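You operate a simulated robot arm through the tools that you are given. There is no shell and no other tool.

Carry out the task below with a simulated two-armed robot. There is one attempt and no reset: what you move stays moved.

JOB
Pick up the yellow rope bag with one hand, pass it to the other hand and put it on the front of the wooden bench.

Only the result counts: the job must be done as asked and must still hold three seconds after the hand-in. Knocking over, shifting, dropping, spilling or breaking anything else fails it.

ROBOT AND FRAMES
Two 7-joint arms with two-finger parallel grippers on one trunk, on a base that moves. Base frame: it is fixed to the floor where the robot stands at the start and does not move with it; the origin is under the middle of the robot, x ahead of it, y to its left, z up; the surface under the hand at the start is at about z = 52. Lengths are in cm, angles in rad, forces in N, time in s.
The left shoulder is at the start at [2, 11.3, 123.6], the right one opposite. Each reaches about 77.1 cm from its shoulder. Places, roughly: front of the wooden bench (29x15 cm) [278, 102, 80]. Payload 1.57 kg a hand.
Tool frame (each hand has its own): the origin (TCP) lies between the finger pads and is the grasp point; the fingertips stand 3 cm ahead of it; z points along the fingers, y is the line along which they close. The gripper opens to 8 cm. The fingers are 1.7 cm wide and 1.2 cm thick; the gripper's body (4 by 8.2 cm) begins 8 cm behind the TCP.
Orientation is that of the tool frame in the base frame, as [roll, pitch, yaw] about the fixed x, y, z axes, in that order (R = Rz(yaw) Ry(pitch) Rx(roll)). With the fingers straight down and closing along the base's y, the tool's x points along the base's -x, its y along +y and its z along -z.

CONTROLS
- The arms move only by the tool apply_moves. It takes "left_motion", "right_motion" or both (then of equal length, played together; a hand with none holds still); each is one flat list of numbers, 6 for each row, row after row: the shift along the tool's x, y, z in m, then the turn, a rotation vector about the tool's x, y, z in rad. In form: [tx, ty, tz, wx, wy, wz, tx, ty, tz, wx, wy, wz, ...]. A call has 1 to 20 rows; each row is the pose to reach, as a shift and turn from the pose commanded when the call began, along the tool's axes at that moment. "left_fingers" and "right_fingers" are, for a hand that has rows, the closure in counts, from 0 (fully open) to 255 (shut), set as the call begins (left out, the last holds). Each row takes 0.2 s and may step no farther than 5 cm and 0.15 rad from the row before; otherwise, or with a gripper value out of range, the whole call is refused. Where a pose cannot be reached the arm comes as near as it can. A force on the tool above 40 N (or 10 N above the force at the start of the call, whichever is more), or a blocked arm, ends the call early, and 0.2 s more pass. The fingers move at their own pace (about 4.5 cm/s each) and stop on an object; they squeeze with about 24 N. The grip force told is the motor's: it shows also when the fingers shut on nothing. Time passes only in rows, and 0.2 s behind the last, so rows that repeat a pose let the fingers close. The reply holds the time, the measured pose of the TCP, the force on the tool along the base axes, the opening and the grip force, in the units named above and with some noise, with the torque about the TCP (base axes, N m) and any sound that the robot's microphone picked up.
- Cameras (640 x 400 px; columns grow to the right, rows downward): "scene" is now at [7.55, -1.95, 133.03]; the picture's right is [-0.28, -0.96, 0.00], its down [-0.81, 0.24, -0.53] and it looks along [0.51, -0.15, -0.85] (base axes); focal length 275 px, centre (320, 200). "left" rides on the left gripper at [7.2, 0.7, -12.2] in its tool frame; the picture's right is [-0.09, 1.00, 0.00], its down [-0.84, -0.08, -0.54] and it looks along [-0.54, -0.05, 0.84] (tool axes); focal length 238 px, centre (320, 200). "right" rides on the right gripper at [7.2, -0.7, -12.2] in its tool frame; the picture's right is [0.09, 1.00, 0.00], its down [-0.84, 0.08, -0.54] and it looks along [-0.54, 0.05, 0.84] (tool axes); focal length 238 px, centre (320, 200). There is no depth. A picture from a camera that has moved, and an enlarged one, comes with that camera's place and axes in the base frame and with its lens.
- grab_frame(camera): a new picture of that camera. It takes no simulated time.
- slide_trunk(by): moves the trunk up (or, below 0, down) by that many cm; the arms and the scene camera ride with it, the base frame stays. It gives what a move gives, with no picture.
- drive_base(legs): drives the robot by 1 to 6 legs, each [ahead, left, turn to the left] in cm, cm and rad, along the robot's own axes; the way and the turn of a leg run together, so that a leg with both is an arc; at most 150 cm and 3.142 rad a leg. The arms and the cameras ride along, it lands a little off, and it stops where it bumps. It gives what a move gives.
- turn_head(pan, tilt): turns the head with the scene camera to pan (to the left, within 1.396 rad either way) and tilt (down, from -0.506 to 1.204), counted from straight ahead of the robot. It gives what a move gives.
- close_up(camera, box): a new picture of the part [left, top, right, bottom] of that camera's present view, enlarged. It takes no simulated time.
- sign_off(): hands the job in; it is judged then, once.

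Nothing tells you exact positions but the pictures and the camera data. Unless the task says otherwise, let go and move clear before handing in.

The tools are called after "Call:" as name(argument=value, ...) on one line, values as JSON. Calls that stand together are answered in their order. apply_moves: Moves the arms, as the interface text tells. Its arguments: {"type":"object","properties":{"left_motion":{"type":"array","items":{"type":"number"}},"left_fingers":{"type":"number"},"right_motion":{"type":"array","items":{"type":"number"}},"right_fingers":{"type":"number"}},"required":[]} The other tools are called the same way: slide_trunk (by) moves the trunk up or down; drive_base (legs) drives the base; turn_head (pan, tilt) turns the head that bears the scene camera; grab_frame (camera) takes a picture; close_up (camera, box) takes an enlarged picture of a part of a camera's view; sign_off () hands the job in.

At the start:

```text
t: 0.0
left_tool_pos: [26.56, 7.88, 81.5]
left_orientation: [-3.14, 0.001, -3.141]
left_force: [-0.4, -0.2, 0.9]
left_moment: [-0.01, -0.04, 0.0]
left_gripper_width: 8.02
left_gripper_force: 0.0
right_tool_pos: [35.26, -19.27, 86.94]
right_orientation: [3.141, -0.001, 3.141]
right_force: [0.6, -0.5, -0.6]
right_moment: [0.03, -0.02, 0.02]
right_gripper_width: 7.99
right_gripper_force: 0.1
trunk travel left (down, up): [-28.9, 28.1]
robot x, y, heading: [0.01, 0.14, 0.005]
head pan, tilt (commanded): [-0.284, 1.009]
```

scene: 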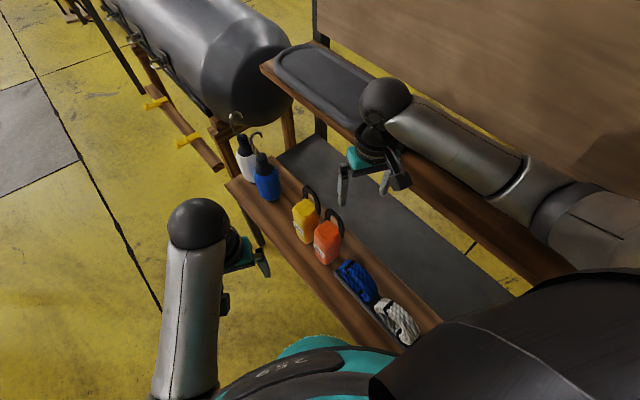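
right: 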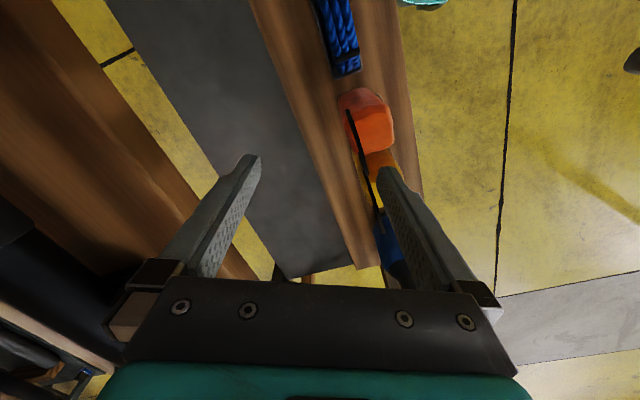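
left: 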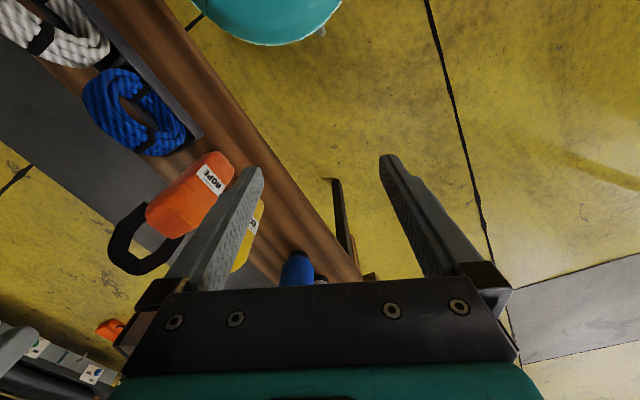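

I see a low wooden shelf in front of the robot with bottles, a yellow bag and an orange bag (each with a black loop) and rope coils. I'll take closer pictures to find the yellow rope bag first.

Call:
close_up(camera="scene", box=[220, 120, 440, 350])

Call:
grab_frame(camera="left")

Call:
close_up(camera="right", box=[250, 50, 450, 290])

```text
1.74 times, centred on (330, 235) of scene
camera zoom: at [7.55, -1.95, 133.03], right [-0.28, -0.96, 0.0], down [-0.81, 0.24, -0.53], along [0.51, -0.15, -0.85], focal length 479 px, centre (303, 139)
```

zoom: 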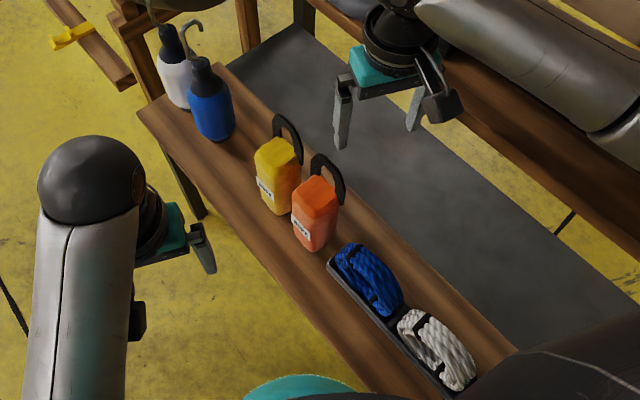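

```text
taken
camera left: at [19.44, 8.56, 93.75], right [0.09, 1.0, 0.0], down [0.84, -0.08, 0.54], along [0.54, -0.05, -0.84], focal length 238 px, centre (320, 200)
```

left: 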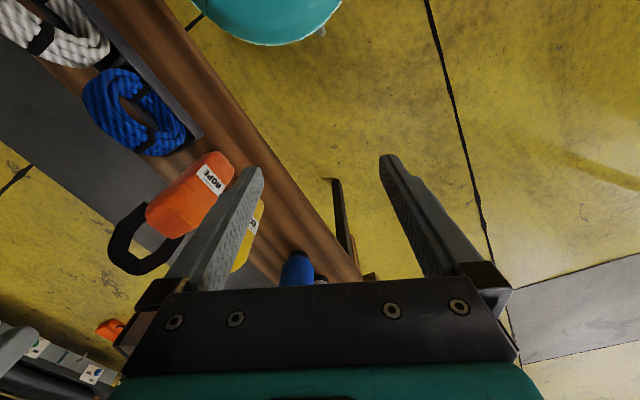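

```text
1.67 times, centred on (350, 170) of right
camera zoom: at [27.82, -19.81, 99.06], right [-0.09, 1.0, 0.0], down [0.84, 0.08, 0.54], along [0.54, 0.05, -0.84], focal length 397 px, centre (270, 250)
```

zoom: 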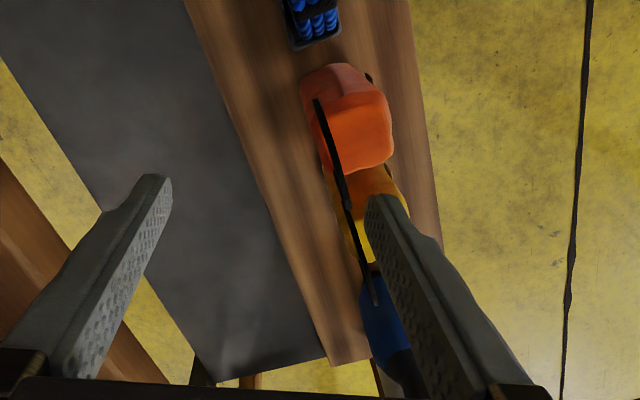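

The yellow bag stands upright on the plank at about x 43, y -9, next to the orange one. I'll zoom in on it and look around for the wooden bench.

Call:
close_up(camera="scene", box=[270, 170, 370, 280])

Call:
close_up(camera="left", box=[80, 130, 300, 300])

Call:
turn_head(pan=0.35, tilt=0.3)

Call:
grab_frame(camera="scene")

```text
3.64 times, centred on (320, 225) of scene
camera zoom: at [7.55, -1.95, 133.03], right [-0.28, -0.96, 0.0], down [-0.81, 0.24, -0.53], along [0.51, -0.15, -0.85], focal length 1002 px, centre (320, 109)
```

zoom: 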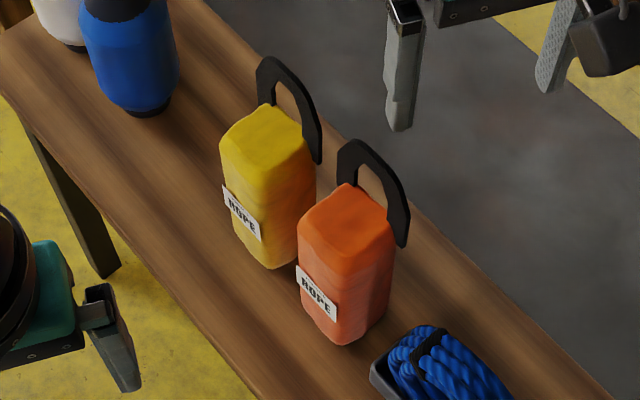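

```text
2.35 times, centred on (190, 215) of left
camera zoom: at [19.44, 8.56, 93.75], right [0.09, 1.0, 0.0], down [0.84, -0.08, 0.54], along [0.54, -0.05, -0.84], focal length 561 px, centre (626, 165)
```

zoom: 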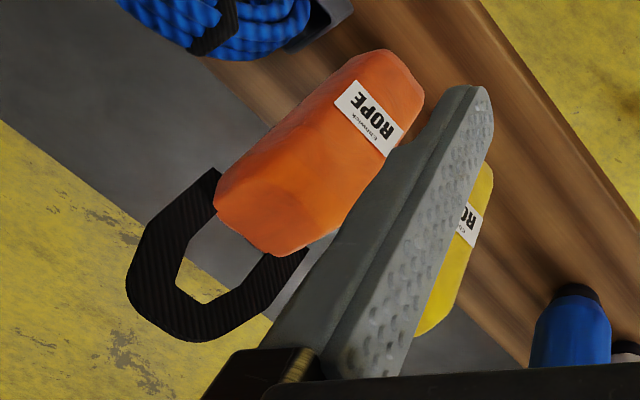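

```text
t: 1.1
left_tool_pos: [26.5, 7.94, 81.47]
left_orientation: [-3.14, 0.0, 3.14]
left_force: [-0.2, -0.2, -0.2]
left_moment: [0.03, -0.02, 0.01]
left_gripper_width: 7.99
left_gripper_force: 0.0
right_tool_pos: [35.19, -19.28, 86.95]
right_orientation: [-3.141, 0.001, 3.141]
right_force: [0.3, -0.2, 0.2]
right_moment: [-0.01, 0.01, 0.03]
right_gripper_width: 7.98
right_gripper_force: 0.1
trunk travel left (down, up): [-28.9, 28.1]
robot x, y, heading: [0.03, -0.12, -0.0]
head pan, tilt (commanded): [0.351, 0.3]
```

```text
taken
camera scene: at [9.69, 3.19, 139.03], right [0.34, -0.94, 0.0], down [-0.28, -0.1, -0.95], along [0.9, 0.33, -0.3], focal length 275 px, centre (320, 200)
```

scene: 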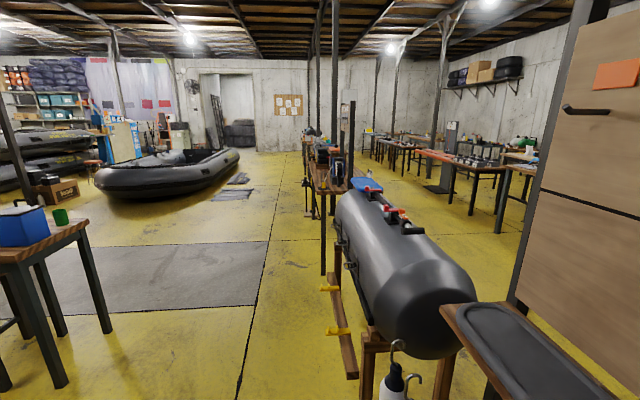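

The bag stands upright with a black arched handle at the back of its top. The bench at about [278, 102, 80] should be near pixel (318,173), so I'll zoom in there.

Call:
close_up(camera="scene", box=[270, 100, 430, 230])

Call:
turn_head(pan=1.2, tilt=0.5)

Call:
grab_frame(camera="scene")

Call:
turn_head(pan=-0.9, tilt=0.6)

Call:
grab_frame(camera="scene")

Call:
turn_head(pan=0.2, tilt=0.9)

Call:
grab_frame(camera="scene")

```text
3.08 times, centred on (350, 165) of scene
camera zoom: at [9.69, 3.19, 139.03], right [0.34, -0.94, 0.0], down [-0.28, -0.1, -0.95], along [0.9, 0.33, -0.3], focal length 848 px, centre (228, 308)
```

zoom: 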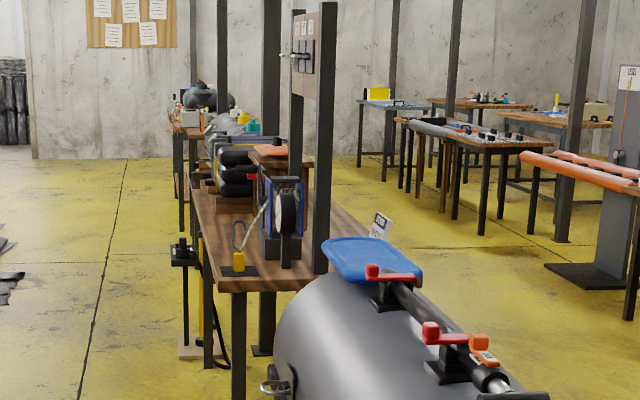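

```text
t: 2.2
left_tool_pos: [26.56, 7.98, 81.37]
left_orientation: [3.141, 0.001, -3.142]
left_force: [0.0, -0.1, -0.1]
left_moment: [-0.05, -0.01, 0.03]
left_gripper_width: 8.01
left_gripper_force: 0.0
right_tool_pos: [35.09, -19.25, 86.88]
right_orientation: [-3.141, 0.001, -3.141]
right_force: [-0.4, -0.6, -0.2]
right_moment: [0.01, 0.0, 0.02]
right_gripper_width: 7.96
right_gripper_force: 0.0
trunk travel left (down, up): [-28.9, 28.1]
robot x, y, heading: [0.01, 0.16, -0.005]
head pan, tilt (commanded): [1.201, 0.499]
```

```text
taken
camera scene: at [4.22, 8.47, 137.2], right [0.93, -0.36, 0.0], down [-0.17, -0.45, -0.88], along [0.32, 0.82, -0.48], focal length 275 px, centre (320, 200)
```

scene: 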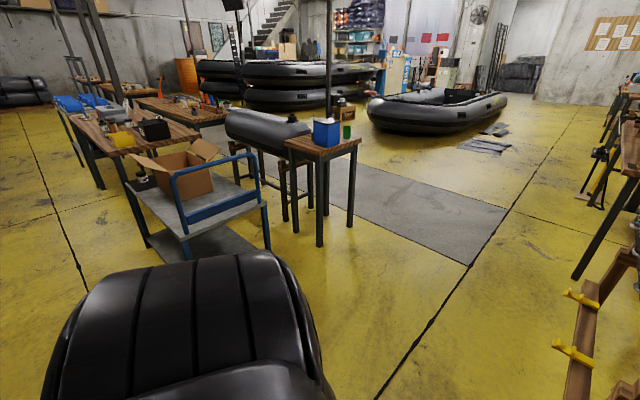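

```text
t: 4.2
left_tool_pos: [26.66, 7.89, 81.48]
left_orientation: [-3.141, 0.0, -3.142]
left_force: [-0.6, 1.3, 0.0]
left_moment: [-0.01, -0.01, 0.02]
left_gripper_width: 7.99
left_gripper_force: 0.1
right_tool_pos: [35.18, -19.28, 86.89]
right_orientation: [-3.142, 0.0, -3.14]
right_force: [-0.1, -0.7, 0.0]
right_moment: [-0.02, 0.01, 0.0]
right_gripper_width: 8.03
right_gripper_force: 0.1
trunk travel left (down, up): [-28.9, 28.1]
robot x, y, heading: [-0.07, 0.25, -0.002]
head pan, tilt (commanded): [-0.901, 0.6]
```

```text
taken
camera scene: at [6.41, -6.93, 136.29], right [-0.78, -0.62, 0.0], down [-0.35, 0.44, -0.83], along [0.51, -0.65, -0.56], focal length 275 px, centre (320, 200)
```

scene: 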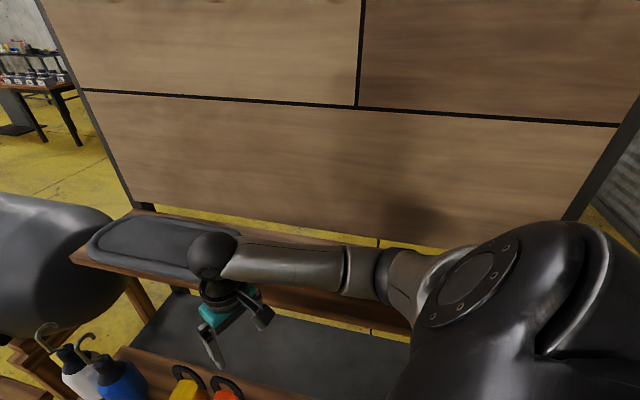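

```text
t: 5.6
left_tool_pos: [26.56, 7.8, 81.37]
left_orientation: [-3.14, 0.001, -3.141]
left_force: [0.2, 0.0, 0.1]
left_moment: [0.03, 0.0, -0.04]
left_gripper_width: 8.01
left_gripper_force: 0.1
right_tool_pos: [35.12, -19.3, 86.87]
right_orientation: [3.141, 0.0, -3.142]
right_force: [-0.3, 0.8, -0.1]
right_moment: [-0.02, -0.03, -0.01]
right_gripper_width: 8.0
right_gripper_force: 0.1
trunk travel left (down, up): [-28.9, 28.1]
robot x, y, heading: [-0.25, -0.13, 0.004]
head pan, tilt (commanded): [0.201, 0.901]
```

```text
taken
camera scene: at [8.32, 1.49, 133.82], right [0.2, -0.98, 0.0], down [-0.77, -0.16, -0.62], along [0.61, 0.12, -0.78], focal length 275 px, centre (320, 200)
```

scene: 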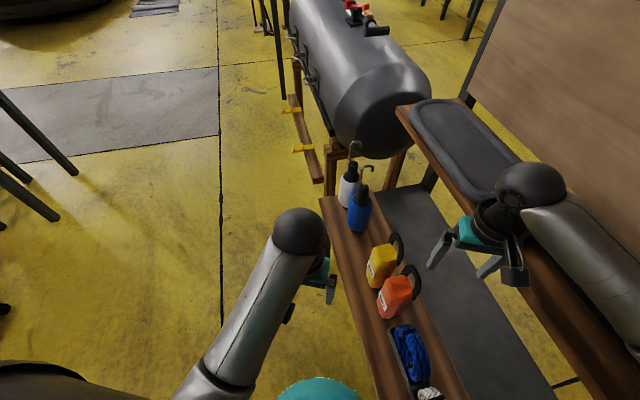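

The bench's front side is clear of the plank here, so I'll deal with the bag first. I plan to grip its handle from above with the right hand. I'm moving the left hand aside and bringing the right hand above the bag, turned to the plank's direction, to look again.

Call:
apply_moves(left_motion=[0, 0.03, 0, 0, 0, 0, 0, 0.06, 0, 0, 0, 0, 0, 0.09, 0, 0, 0, 0, 0, 0.1, 0, 0, 0, 0, 0, 0.1, 0, 0, 0, 0, 0, 0.1, 0, 0, 0, 0], right_motion=[0, 0, -0.04, 0, 0, 0, -0.02, 0.02, -0.07, 0, 0, -0.11, -0.05, 0.04, -0.09, 0, 0, -0.22, -0.075, 0.06, -0.1, 0, 0, -0.33, -0.1, 0.09, -0.1, 0, 0, -0.44, -0.1, 0.09, -0.1, 0, 0, -0.44])

Call:
turn_head(pan=-0.2, tilt=0.95)

Call:
grab_frame(camera="scene")

Call:
grab_frame(camera="right")

Call:
grab_frame(camera="left")

```text
t: 7.0
left_tool_pos: [26.76, 18.12, 81.51]
left_orientation: [3.141, 0.0, -3.141]
left_force: [-0.1, -0.3, 0.4]
left_moment: [0.0, 0.0, -0.02]
left_gripper_width: 8.0
left_gripper_force: 0.0
right_tool_pos: [45.33, -10.46, 96.77]
right_orientation: [-3.139, 0.0, -2.7]
right_force: [0.7, 0.2, 0.4]
right_moment: [0.0, -0.02, -0.04]
right_gripper_width: 7.99
right_gripper_force: 0.0
trunk travel left (down, up): [-28.9, 28.1]
robot x, y, heading: [0.17, 0.03, -0.0]
head pan, tilt (commanded): [0.201, 0.901]
```

```text
t: 7.8
left_tool_pos: [26.76, 17.98, 81.5]
left_orientation: [3.141, -0.001, 3.142]
left_force: [0.3, -0.1, -0.5]
left_moment: [0.01, 0.01, -0.02]
left_gripper_width: 8.02
left_gripper_force: 0.1
right_tool_pos: [45.22, -10.53, 96.75]
right_orientation: [-3.141, 0.001, -2.704]
right_force: [0.0, 0.2, 0.0]
right_moment: [0.01, -0.03, 0.01]
right_gripper_width: 8.01
right_gripper_force: 0.1
trunk travel left (down, up): [-28.9, 28.1]
robot x, y, heading: [-0.08, 0.07, -0.002]
head pan, tilt (commanded): [-0.201, 0.949]
```

```text
taken
camera scene: at [8.05, -1.45, 133.45], right [-0.2, -0.98, 0.0], down [-0.8, 0.16, -0.58], along [0.57, -0.12, -0.81], focal length 275 px, centre (320, 200)
```

scene: 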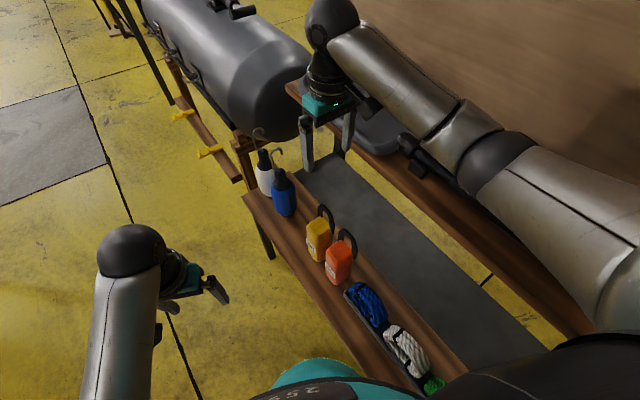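

```text
taken
camera right: at [38.9, -14.06, 108.87], right [-0.51, 0.86, 0.0], down [0.72, 0.43, 0.54], along [0.47, 0.27, -0.84], focal length 238 px, centre (320, 200)
```

right: 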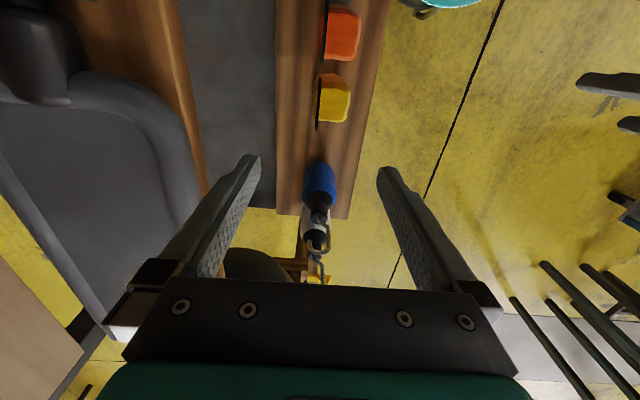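

```text
taken
camera left: at [19.47, 18.55, 93.74], right [0.09, 1.0, 0.0], down [0.84, -0.08, 0.54], along [0.54, -0.05, -0.84], focal length 238 px, centre (320, 200)
```

left: 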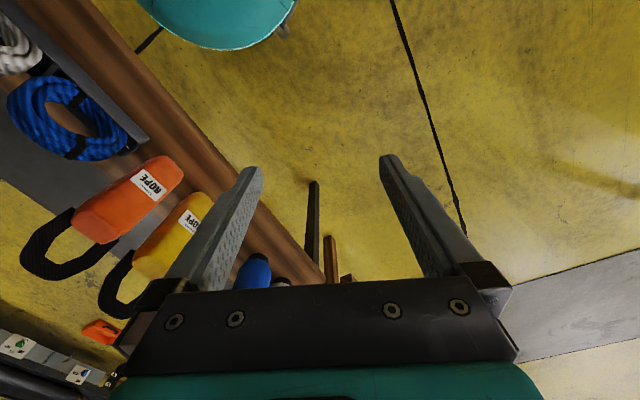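

I can now see the yellow bag from above with its handle edge-on. I'll zoom in from both hand cameras to triangulate the handle.

Call:
close_up(camera="right", box=[280, 0, 400, 150])

Call:
close_up(camera="left", box=[0, 140, 260, 340])

Call:
close_up(camera="scene", box=[270, 180, 380, 300])

```text
2.67 times, centred on (340, 75) of right
camera zoom: at [38.9, -14.06, 108.87], right [-0.51, 0.86, 0.0], down [0.72, 0.43, 0.54], along [0.47, 0.27, -0.84], focal length 636 px, centre (267, 533)
```

zoom: 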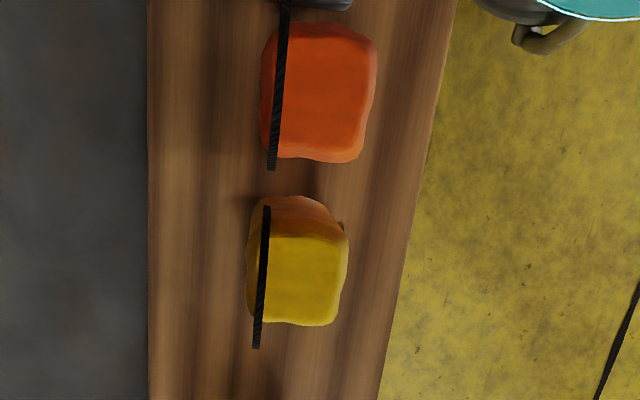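

```text
2.00 times, centred on (130, 240) of left
camera zoom: at [19.47, 18.55, 93.74], right [0.09, 1.0, 0.0], down [0.84, -0.08, 0.54], along [0.54, -0.05, -0.84], focal length 477 px, centre (700, 120)
```

zoom: 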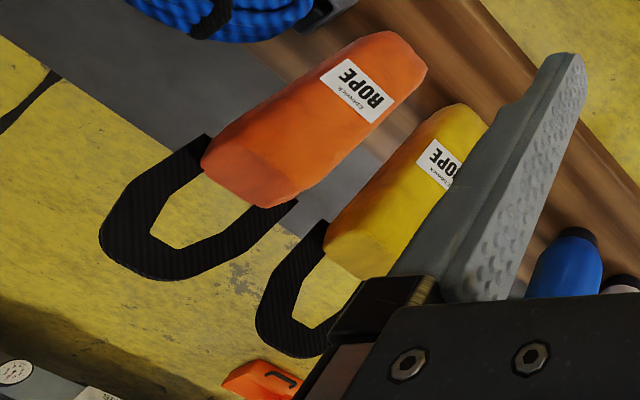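

```text
3.33 times, centred on (325, 240) of scene
camera zoom: at [8.05, -1.45, 133.45], right [-0.2, -0.98, 0.0], down [-0.8, 0.16, -0.58], along [0.57, -0.12, -0.81], focal length 918 px, centre (303, 67)
```

zoom: 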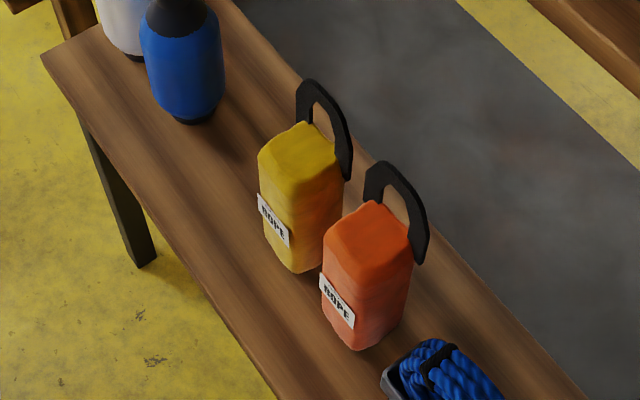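

The handle's top is at about [45.3, -11.0, 76.5], with a 6 cm wide body whose top is near z = 69. I'll descend the right hand partway, narrow its fingers a little, and check the alignment.

Call:
apply_moves(right_motion=[0.001, -0.004, 0.04, 0, 0, 0, 0.0012, -0.0046, 0.08, 0, 0, 0, 0.0012, -0.0046, 0.11, 0, 0, 0, 0.0012, -0.0046, 0.13, 0, 0, 0, 0.0012, -0.0046, 0.13, 0, 0, 0], right_fingers=100)

Call:
grab_frame(camera="right")

Call:
close_up(camera="scene", box=[270, 130, 380, 280])

Call:
grab_frame(camera="left")

```text
t: 9.0
left_tool_pos: [26.63, 17.94, 81.44]
left_orientation: [3.139, -0.001, -3.141]
left_force: [-0.5, 0.6, 0.0]
left_moment: [-0.02, -0.04, 0.02]
left_gripper_width: 8.01
left_gripper_force: 0.0
right_tool_pos: [45.46, -10.63, 83.45]
right_orientation: [-3.139, 0.0, -2.701]
right_force: [0.2, 0.1, -0.5]
right_moment: [0.01, 0.01, 0.01]
right_gripper_width: 4.88
right_gripper_force: 0.0
trunk travel left (down, up): [-28.9, 28.1]
robot x, y, heading: [0.51, 0.31, -0.002]
head pan, tilt (commanded): [-0.201, 0.949]
```

```text
taken
camera right: at [39.03, -14.24, 95.58], right [-0.51, 0.86, 0.0], down [0.72, 0.43, 0.54], along [0.47, 0.27, -0.84], focal length 238 px, centre (320, 200)
```

right: 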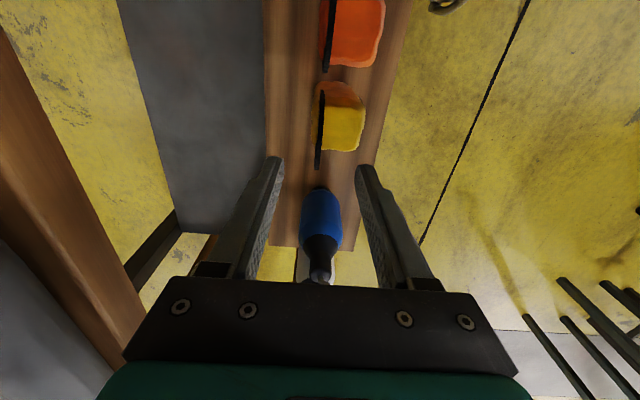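

```text
2.67 times, centred on (325, 205) of scene
camera zoom: at [8.05, -1.46, 133.45], right [-0.2, -0.98, 0.0], down [-0.8, 0.16, -0.58], along [0.57, -0.12, -0.81], focal length 734 px, centre (307, 187)
```

zoom: 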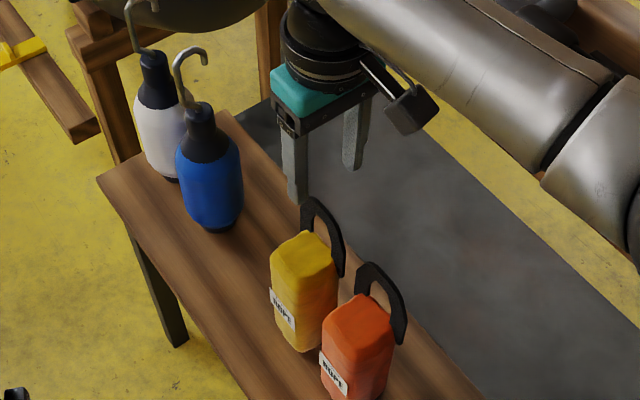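

```text
taken
camera left: at [19.47, 18.55, 93.74], right [0.09, 1.0, 0.0], down [0.84, -0.08, 0.54], along [0.54, -0.05, -0.84], focal length 238 px, centre (320, 200)
```

left: 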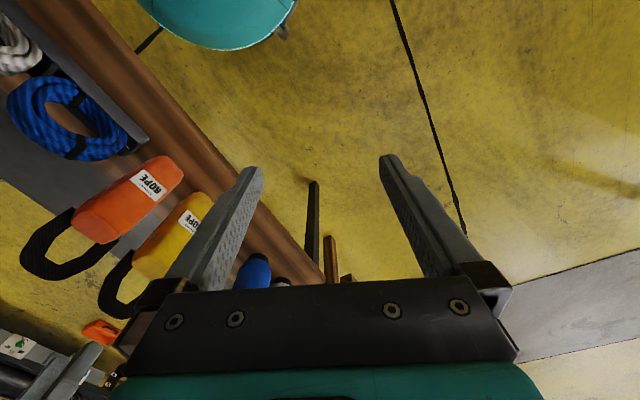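

The strap lies nearly midway between the right fingers. I'll zoom in once to centre it along the strap's length.

Call:
close_up(camera="right", box=[270, 60, 390, 200])

Call:
close_up(camera="scene", box=[300, 180, 350, 230])

```text
2.86 times, centred on (330, 130) of right
camera zoom: at [39.03, -14.24, 95.58], right [-0.51, 0.86, 0.0], down [0.72, 0.43, 0.54], along [0.47, 0.27, -0.84], focal length 681 px, centre (291, 400)
```

zoom: 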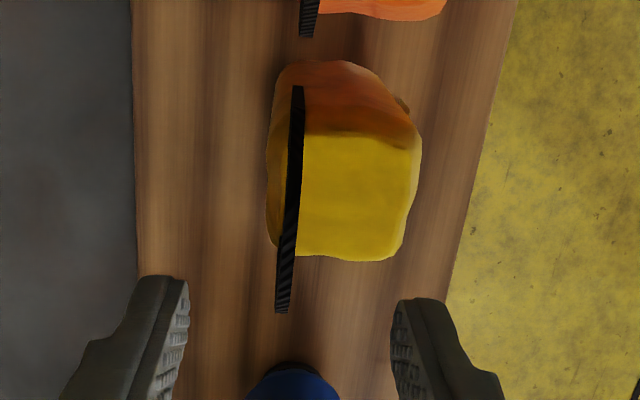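

```text
8.00 times, centred on (325, 205) of scene
camera zoom: at [8.05, -1.46, 133.45], right [-0.2, -0.98, 0.0], down [-0.8, 0.16, -0.58], along [0.57, -0.12, -0.81], focal length 2204 px, centre (280, 160)
```

zoom: 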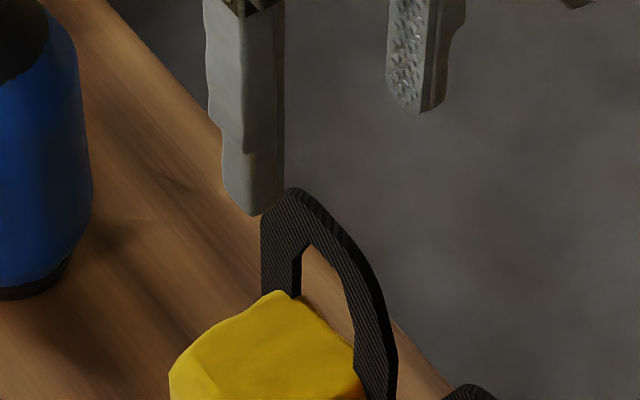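

The strap spans z = 73.7–76.7 and is centred within a millimetre or two. I'm descending to z = 75 with the fingers still open, then checking.

Call:
apply_moves(right_motion=[0.001, -0.001, 0.03, 0, 0, 0, 0.002, -0.001, 0.055, 0, 0, 0, 0.002, -0.001, 0.075, 0, 0, 0, 0.002, -0.001, 0.084, 0, 0, 0, 0.002, -0.001, 0.084, 0, 0, 0])

Call:
grab_frame(camera="right")

Call:
close_up(camera="scene", box=[290, 150, 370, 250])

```text
t: 10.2
left_tool_pos: [26.7, 17.97, 81.47]
left_orientation: [3.141, 0.0, -3.141]
left_force: [0.0, -0.3, 1.2]
left_moment: [-0.02, -0.02, -0.02]
left_gripper_width: 7.99
left_gripper_force: 0.1
right_tool_pos: [45.16, -10.96, 75.33]
right_orientation: [-3.141, 0.001, -2.7]
right_force: [-0.2, 0.4, 0.0]
right_moment: [0.01, 0.01, 0.0]
right_gripper_width: 4.87
right_gripper_force: 0.1
trunk travel left (down, up): [-28.9, 28.1]
robot x, y, heading: [0.02, -0.19, -0.003]
head pan, tilt (commanded): [-0.201, 0.949]
```

```text
taken
camera right: at [38.77, -14.46, 87.55], right [-0.51, 0.86, 0.0], down [0.72, 0.43, 0.54], along [0.47, 0.27, -0.84], focal length 238 px, centre (320, 200)
```

right: 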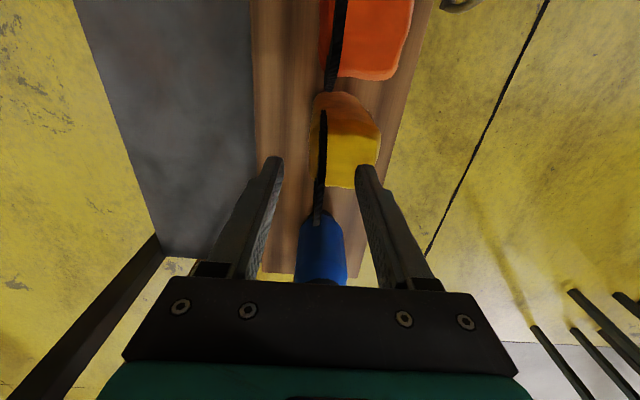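

```text
4.00 times, centred on (330, 200) of scene
camera zoom: at [8.05, -1.46, 133.45], right [-0.2, -0.98, 0.0], down [-0.8, 0.16, -0.58], along [0.57, -0.12, -0.81], focal length 1102 px, centre (280, 200)
```

zoom: 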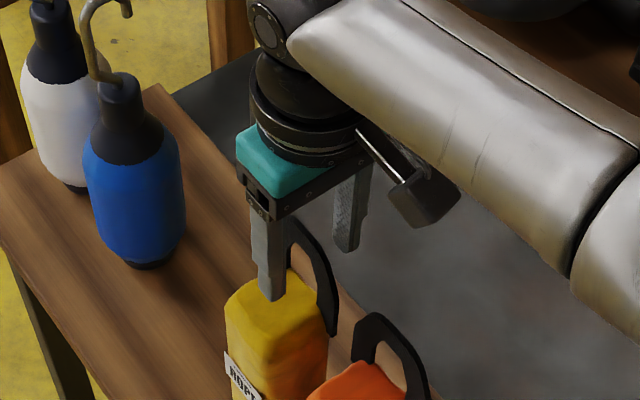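

The strap sits between the fingers at the grasp height. I'm closing the right hand on it.

Call:
apply_moves(right_motion=[0, 0, 0, 0, 0, 0, 0, 0, 0, 0, 0, 0, 0, 0, 0, 0, 0, 0, 0, 0, 0, 0, 0, 0, 0, 0, 0, 0, 0, 0, 0, 0, 0, 0, 0, 0], right_fingers=255)

Call:
grab_frame(camera="right")

Call:
close_up(camera="scene", box=[290, 150, 370, 250])

```text
t: 11.6
left_tool_pos: [26.69, 18.01, 81.45]
left_orientation: [3.141, 0.0, 3.141]
left_force: [-0.5, 0.5, 0.4]
left_moment: [0.02, -0.05, -0.01]
left_gripper_width: 7.99
left_gripper_force: 0.0
right_tool_pos: [45.04, -10.88, 75.43]
right_orientation: [-3.14, -0.001, -2.702]
right_force: [-0.2, 0.8, -0.8]
right_moment: [0.0, -0.03, -0.05]
right_gripper_width: 0.74
right_gripper_force: 23.9
trunk travel left (down, up): [-28.9, 28.1]
robot x, y, heading: [0.2, -0.23, 0.003]
head pan, tilt (commanded): [-0.201, 0.949]
```

```text
taken
camera right: at [38.78, -14.46, 87.58], right [-0.51, 0.86, 0.0], down [0.72, 0.43, 0.54], along [0.47, 0.27, -0.84], focal length 238 px, centre (320, 200)
```

right: 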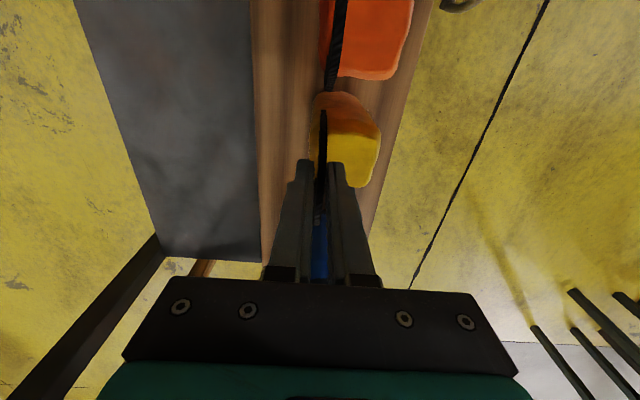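

```text
4.00 times, centred on (330, 200) of scene
camera zoom: at [8.05, -1.46, 133.45], right [-0.2, -0.98, 0.0], down [-0.8, 0.16, -0.58], along [0.57, -0.12, -0.81], focal length 1102 px, centre (280, 200)
```

zoom: 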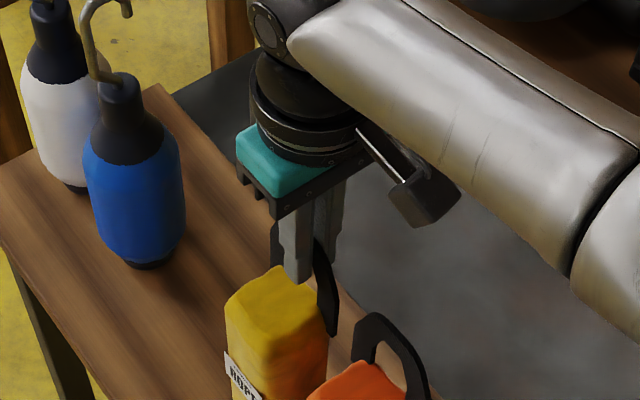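

The strap is gripped (0.74 cm, 24 N). I'm lifting it slightly to check the weight and grip.

Call:
apply_moves(right_motion=[0, 0, -0.01, 0, 0, 0, 0, 0, -0.02, 0, 0, 0, 0, 0, -0.03, 0, 0, 0, 0, 0, -0.04, 0, 0, 0, 0, 0, -0.04, 0, 0, 0, 0, 0, -0.04, 0, 0, 0])

Call:
grab_frame(camera="right")

Call:
close_up(camera="scene", box=[270, 130, 390, 280])

Call:
grab_frame(camera="left")

```text
t: 13.0
left_tool_pos: [26.62, 17.98, 81.46]
left_orientation: [3.141, -0.002, 3.141]
left_force: [-0.4, -0.3, 0.1]
left_moment: [0.02, 0.01, 0.0]
left_gripper_width: 7.99
left_gripper_force: 0.1
right_tool_pos: [45.09, -10.92, 79.46]
right_orientation: [3.141, 0.001, -2.701]
right_force: [-0.2, -0.1, -3.3]
right_moment: [-0.06, -0.04, -0.01]
right_gripper_width: 0.71
right_gripper_force: 24.0
trunk travel left (down, up): [-28.9, 28.1]
robot x, y, heading: [-0.27, 0.19, -0.003]
head pan, tilt (commanded): [-0.201, 0.949]
```

```text
taken
camera right: at [38.73, -14.43, 91.58], right [-0.51, 0.86, 0.0], down [0.72, 0.43, 0.54], along [0.47, 0.27, -0.84], focal length 238 px, centre (320, 200)
```

right: 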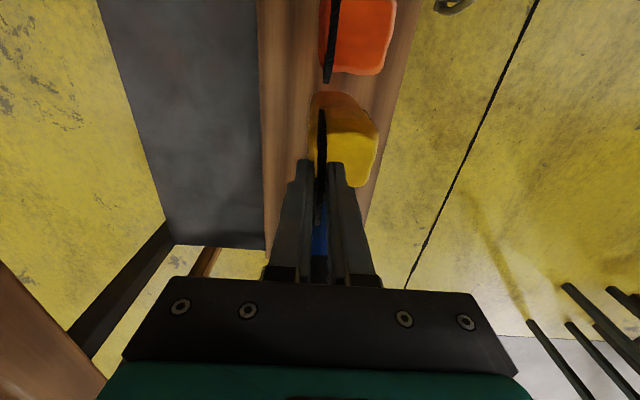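

```text
2.67 times, centred on (330, 205) of scene
camera zoom: at [8.07, -1.46, 133.45], right [-0.2, -0.98, 0.0], down [-0.8, 0.16, -0.58], along [0.57, -0.12, -0.81], focal length 734 px, centre (293, 187)
```

zoom: 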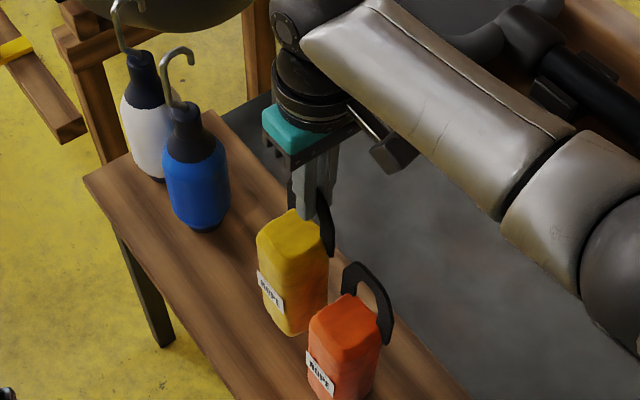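

```text
taken
camera left: at [19.48, 18.55, 93.73], right [0.09, 1.0, 0.0], down [0.84, -0.08, 0.54], along [0.54, -0.05, -0.84], focal length 238 px, centre (320, 200)
```

left: 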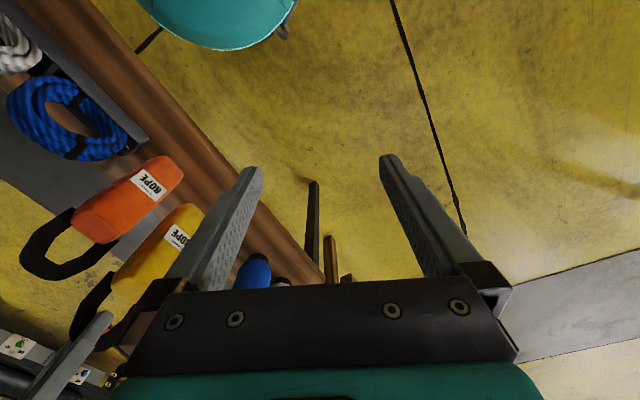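

The bag is up and steady, weighing about 0.34 kg. I'll lift it well clear of everything, then slide the base left onto open floor for the handover.

Call:
apply_moves(right_motion=[0, 0, -0.03, 0, 0, 0, 0, 0, -0.06, 0, 0, 0, 0, 0, -0.09, 0, 0, 0, 0, 0, -0.12, 0, 0, 0, 0, 0, -0.15, 0, 0, 0, 0, 0, -0.18, 0, 0, 0, 0, 0, -0.21, 0, 0, 0, 0, 0, -0.23, 0, 0, 0, 0, 0, -0.24, 0, 0, 0, 0, 0, -0.24, 0, 0, 0])

Call:
turn_head(pan=-0.2, tilt=0.75)

Call:
grab_frame(camera="scene")

Call:
grab_frame(camera="right")

```text
t: 15.2
left_tool_pos: [26.68, 17.83, 81.45]
left_orientation: [3.142, 0.0, 3.14]
left_force: [-0.4, 0.5, -0.6]
left_moment: [-0.01, 0.03, -0.04]
left_gripper_width: 8.01
left_gripper_force: 0.0
right_tool_pos: [45.23, -11.01, 103.59]
right_orientation: [3.141, -0.002, -2.701]
right_force: [0.1, -0.6, -2.8]
right_moment: [-0.04, 0.0, -0.01]
right_gripper_width: 0.74
right_gripper_force: 23.7
trunk travel left (down, up): [-28.9, 28.1]
robot x, y, heading: [0.14, -0.25, 0.0]
head pan, tilt (commanded): [-0.201, 0.949]
```

```text
t: 16.0
left_tool_pos: [26.68, 17.8, 81.48]
left_orientation: [-3.141, -0.001, 3.141]
left_force: [0.7, -0.1, -0.3]
left_moment: [0.0, 0.05, -0.02]
left_gripper_width: 7.99
left_gripper_force: 0.0
right_tool_pos: [45.21, -10.94, 103.58]
right_orientation: [3.141, -0.001, -2.702]
right_force: [0.1, -0.7, -3.4]
right_moment: [-0.02, -0.01, 0.02]
right_gripper_width: 0.75
right_gripper_force: 24.0
trunk travel left (down, up): [-28.9, 28.1]
robot x, y, heading: [-0.03, 0.22, -0.004]
head pan, tilt (commanded): [-0.201, 0.75]
```

```text
taken
camera scene: at [9.06, -1.67, 135.0], right [-0.2, -0.98, 0.0], down [-0.67, 0.14, -0.73], along [0.72, -0.15, -0.68], focal length 275 px, centre (320, 200)
```

scene: 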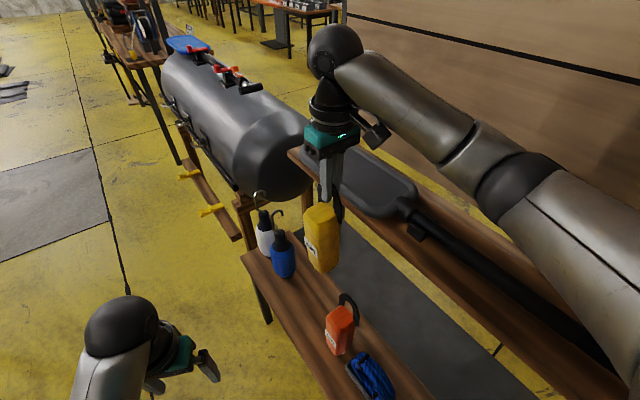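

```text
taken
camera right: at [38.82, -14.5, 115.73], right [-0.51, 0.86, 0.0], down [0.72, 0.43, 0.54], along [0.47, 0.27, -0.84], focal length 238 px, centre (320, 200)
```

right: 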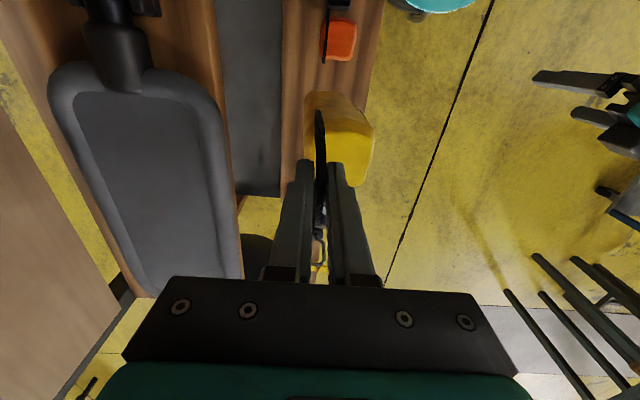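

The bag hangs steadily. I'm sliding the base 60 cm to the left, away from the plank.

Call:
drive_base(legs=[[0, 60, 0]])

Call:
grab_frame(camera="scene")

Call:
grab_frame(camera="left")

```text
t: 19.4
left_tool_pos: [26.35, 79.14, 81.33]
left_orientation: [-3.141, 0.0, -3.134]
left_force: [0.2, -0.7, -0.6]
left_moment: [-0.02, 0.0, 0.02]
left_gripper_width: 8.02
left_gripper_force: 0.1
right_tool_pos: [45.02, 50.45, 103.72]
right_orientation: [-3.141, 0.0, -2.694]
right_force: [0.5, -0.3, -2.4]
right_moment: [-0.06, 0.02, 0.0]
right_gripper_width: 0.74
right_gripper_force: 24.3
trunk travel left (down, up): [-28.9, 28.1]
robot x, y, heading: [0.03, 60.99, 0.007]
head pan, tilt (commanded): [-0.201, 0.75]
```

```text
taken
camera scene: at [8.86, 59.44, 135.0], right [-0.19, -0.98, 0.0], down [-0.67, 0.13, -0.73], along [0.72, -0.14, -0.68], focal length 275 px, centre (320, 200)
```

scene: 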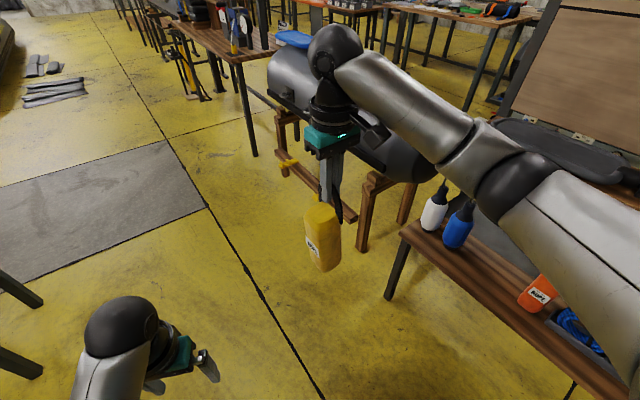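

```text
taken
camera left: at [19.14, 79.72, 93.73], right [0.09, 1.0, 0.0], down [0.84, -0.07, 0.54], along [0.54, -0.05, -0.84], focal length 238 px, centre (320, 200)
```

left: 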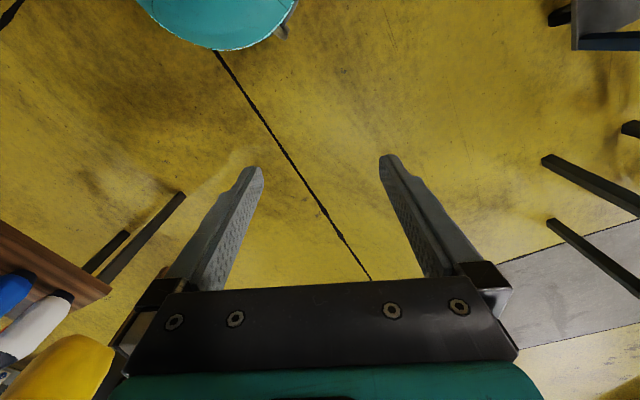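

We're on open floor now, with the bag hanging at about [44, 52, 80–97]. Next, the right wrist turns the bag a little while the left hand tilts to point at the label side and stops about 20 cm away.

Call:
apply_moves(left_motion=[-0.0072, -0.0181, -0.0217, 0.0387, -0.0917, 0.083, -0.0144, -0.0362, -0.0433, 0.0775, -0.1833, 0.1661, -0.0217, -0.0543, -0.065, 0.1162, -0.275, 0.2491, -0.0289, -0.0724, -0.0867, 0.155, -0.3667, 0.3322, -0.0361, -0.0906, -0.1083, 0.1937, -0.4583, 0.4152, -0.0433, -0.1087, -0.13, 0.2325, -0.55, 0.4983, -0.0506, -0.1268, -0.1517, 0.2712, -0.6417, 0.5813, -0.0578, -0.1449, -0.1733, 0.31, -0.7333, 0.6644, -0.065, -0.163, -0.195, 0.3487, -0.825, 0.7474, -0.065, -0.163, -0.195, 0.3487, -0.825, 0.7474], left_fingers=0, right_motion=[0, 0, 0, 0, 0, -0.037, 0, 0, 0, 0, 0, -0.073, 0, 0, 0, 0, 0, -0.11, 0, 0, 0, 0, 0, -0.147, 0, 0, 0, 0, 0, -0.183, 0, 0, 0, 0, 0, -0.22, 0, 0, 0, 0, 0, -0.257, 0, 0, 0, 0, 0, -0.293, 0, 0, 0, 0, 0, -0.33, 0, 0, 0, 0, 0, -0.33])

Call:
grab_frame(camera="scene")

Call:
grab_frame(camera="left")

Call:
grab_frame(camera="right")

```text
t: 21.6
left_tool_pos: [33.32, 62.76, 100.83]
left_orientation: [-3.141, 0.874, 2.343]
left_force: [-0.2, -0.3, 0.5]
left_moment: [-0.01, -0.03, 0.02]
left_gripper_width: 8.02
left_gripper_force: 0.0
left hand out of reach, approached as far as the arm can: row 8, 9, 10
right_tool_pos: [44.95, 50.35, 103.52]
right_orientation: [3.14, -0.001, -2.364]
right_force: [0.9, -0.3, -3.1]
right_moment: [-0.02, 0.0, 0.01]
right_gripper_width: 0.74
right_gripper_force: 24.1
trunk travel left (down, up): [-28.9, 28.1]
robot x, y, heading: [-0.58, 61.11, 0.007]
head pan, tilt (commanded): [-0.201, 0.75]
```

```text
taken
camera scene: at [8.85, 59.41, 135.0], right [-0.19, -0.98, 0.0], down [-0.67, 0.13, -0.73], along [0.72, -0.14, -0.68], focal length 275 px, centre (320, 200)
```

scene: 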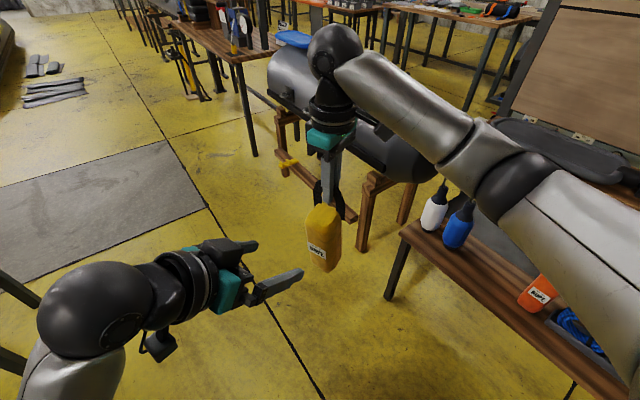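

```text
taken
camera left: at [24.03, 73.09, 103.18], right [0.75, 0.66, 0.07], down [0.03, -0.14, 0.99], along [0.66, -0.74, -0.12], focal length 238 px, centre (320, 200)
```

left: 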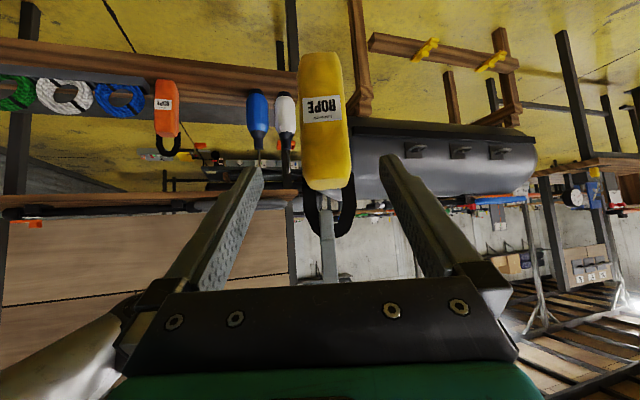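

```text
taken
camera right: at [40.26, 45.0, 115.74], right [-0.76, 0.64, 0.0], down [0.54, 0.64, 0.54], along [0.35, 0.41, -0.84], focal length 238 px, centre (320, 200)
```

right: 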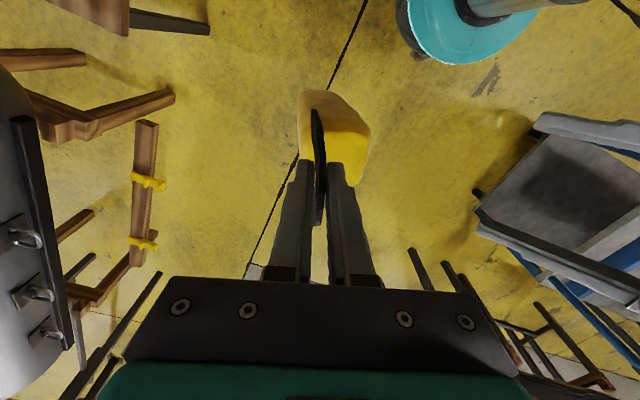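

The left hand is lined up with the label face and the bag hangs vertically. I'll zoom in to measure the sideways offset before approaching.

Call:
close_up(camera="left", box=[250, 40, 400, 240])

Call:
close_up(camera="right", box=[270, 70, 400, 250])

Call:
close_up(camera="scene", box=[220, 130, 380, 320])

```text
2.00 times, centred on (325, 140) of left
camera zoom: at [24.03, 73.09, 103.18], right [0.75, 0.66, 0.07], down [0.03, -0.14, 0.99], along [0.66, -0.74, -0.12], focal length 477 px, centre (310, 320)
```

zoom: 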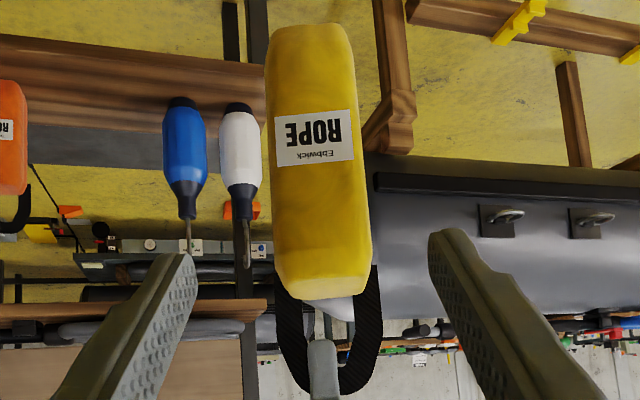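

```text
2.22 times, centred on (335, 160) of right
camera zoom: at [40.26, 45.0, 115.74], right [-0.76, 0.64, 0.0], down [0.54, 0.64, 0.54], along [0.35, 0.41, -0.84], focal length 530 px, centre (287, 289)
```

zoom: 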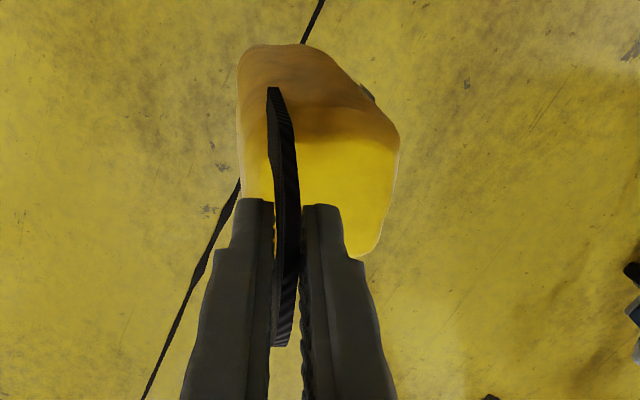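

```text
2.11 times, centred on (300, 225) of scene
camera zoom: at [8.85, 59.41, 135.0], right [-0.19, -0.98, 0.0], down [-0.67, 0.13, -0.73], along [0.72, -0.14, -0.68], focal length 580 px, centre (362, 147)
```

zoom: 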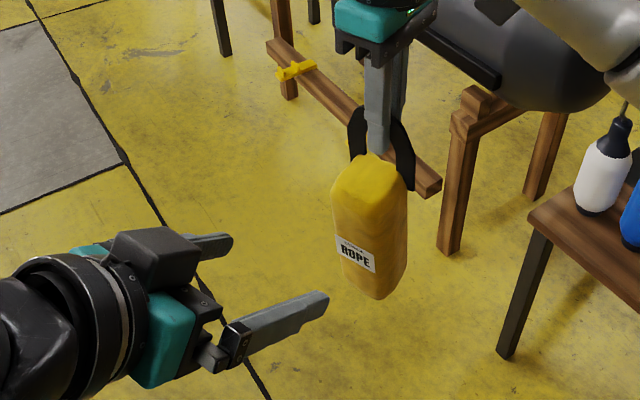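

The offset is only about 2 mm, so I'm advancing the left hand 11 cm along its fingers and checking again.

Call:
apply_moves(left_motion=[0, 0.001, 0.03, 0, 0, 0, 0, 0.002, 0.06, 0, 0, 0, 0, 0.002, 0.09, 0, 0, 0, 0, 0.002, 0.11, 0, 0, 0, 0, 0.002, 0.11, 0, 0, 0])

Call:
grab_frame(camera="left")

Call:
close_up(camera="scene", box=[220, 130, 380, 320])

```text
t: 22.8
left_tool_pos: [39.37, 57.21, 93.8]
left_orientation: [3.14, 0.87, 2.347]
left_force: [0.4, -0.4, 0.9]
left_moment: [0.02, -0.01, 0.01]
left_gripper_width: 8.0
left_gripper_force: 0.0
right_tool_pos: [45.03, 50.37, 103.61]
right_orientation: [3.141, -0.001, -2.363]
right_force: [0.1, -0.1, -3.3]
right_moment: [0.0, -0.04, -0.01]
right_gripper_width: 0.72
right_gripper_force: 24.1
trunk travel left (down, up): [-28.9, 28.1]
robot x, y, heading: [-0.07, 60.79, 0.005]
head pan, tilt (commanded): [-0.201, 0.75]
```

```text
taken
camera left: at [30.12, 67.63, 96.08], right [0.75, 0.66, 0.07], down [0.03, -0.14, 0.99], along [0.66, -0.74, -0.13], focal length 238 px, centre (320, 200)
```

left: 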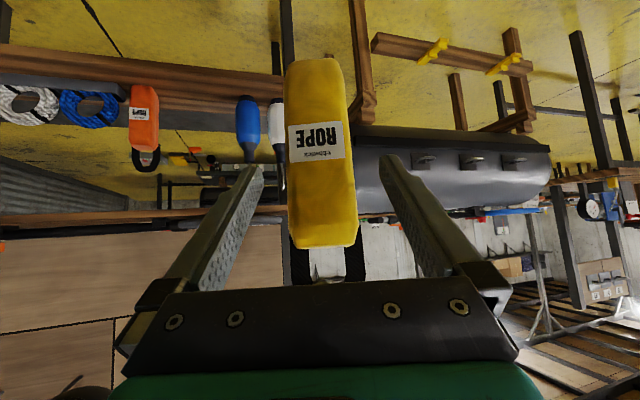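

```text
2.11 times, centred on (300, 225) of scene
camera zoom: at [8.85, 59.41, 135.0], right [-0.19, -0.98, 0.0], down [-0.67, 0.13, -0.73], along [0.72, -0.14, -0.68], focal length 580 px, centre (362, 147)
```

zoom: 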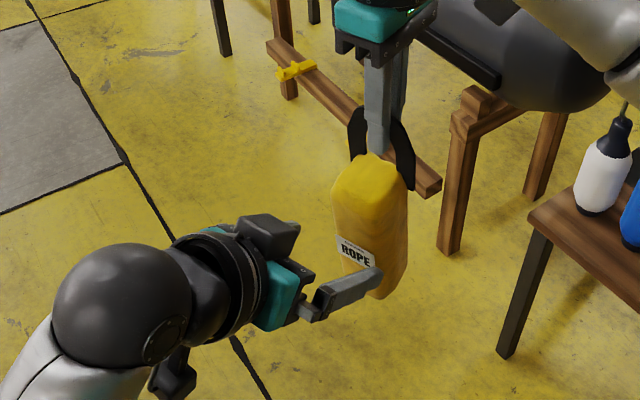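

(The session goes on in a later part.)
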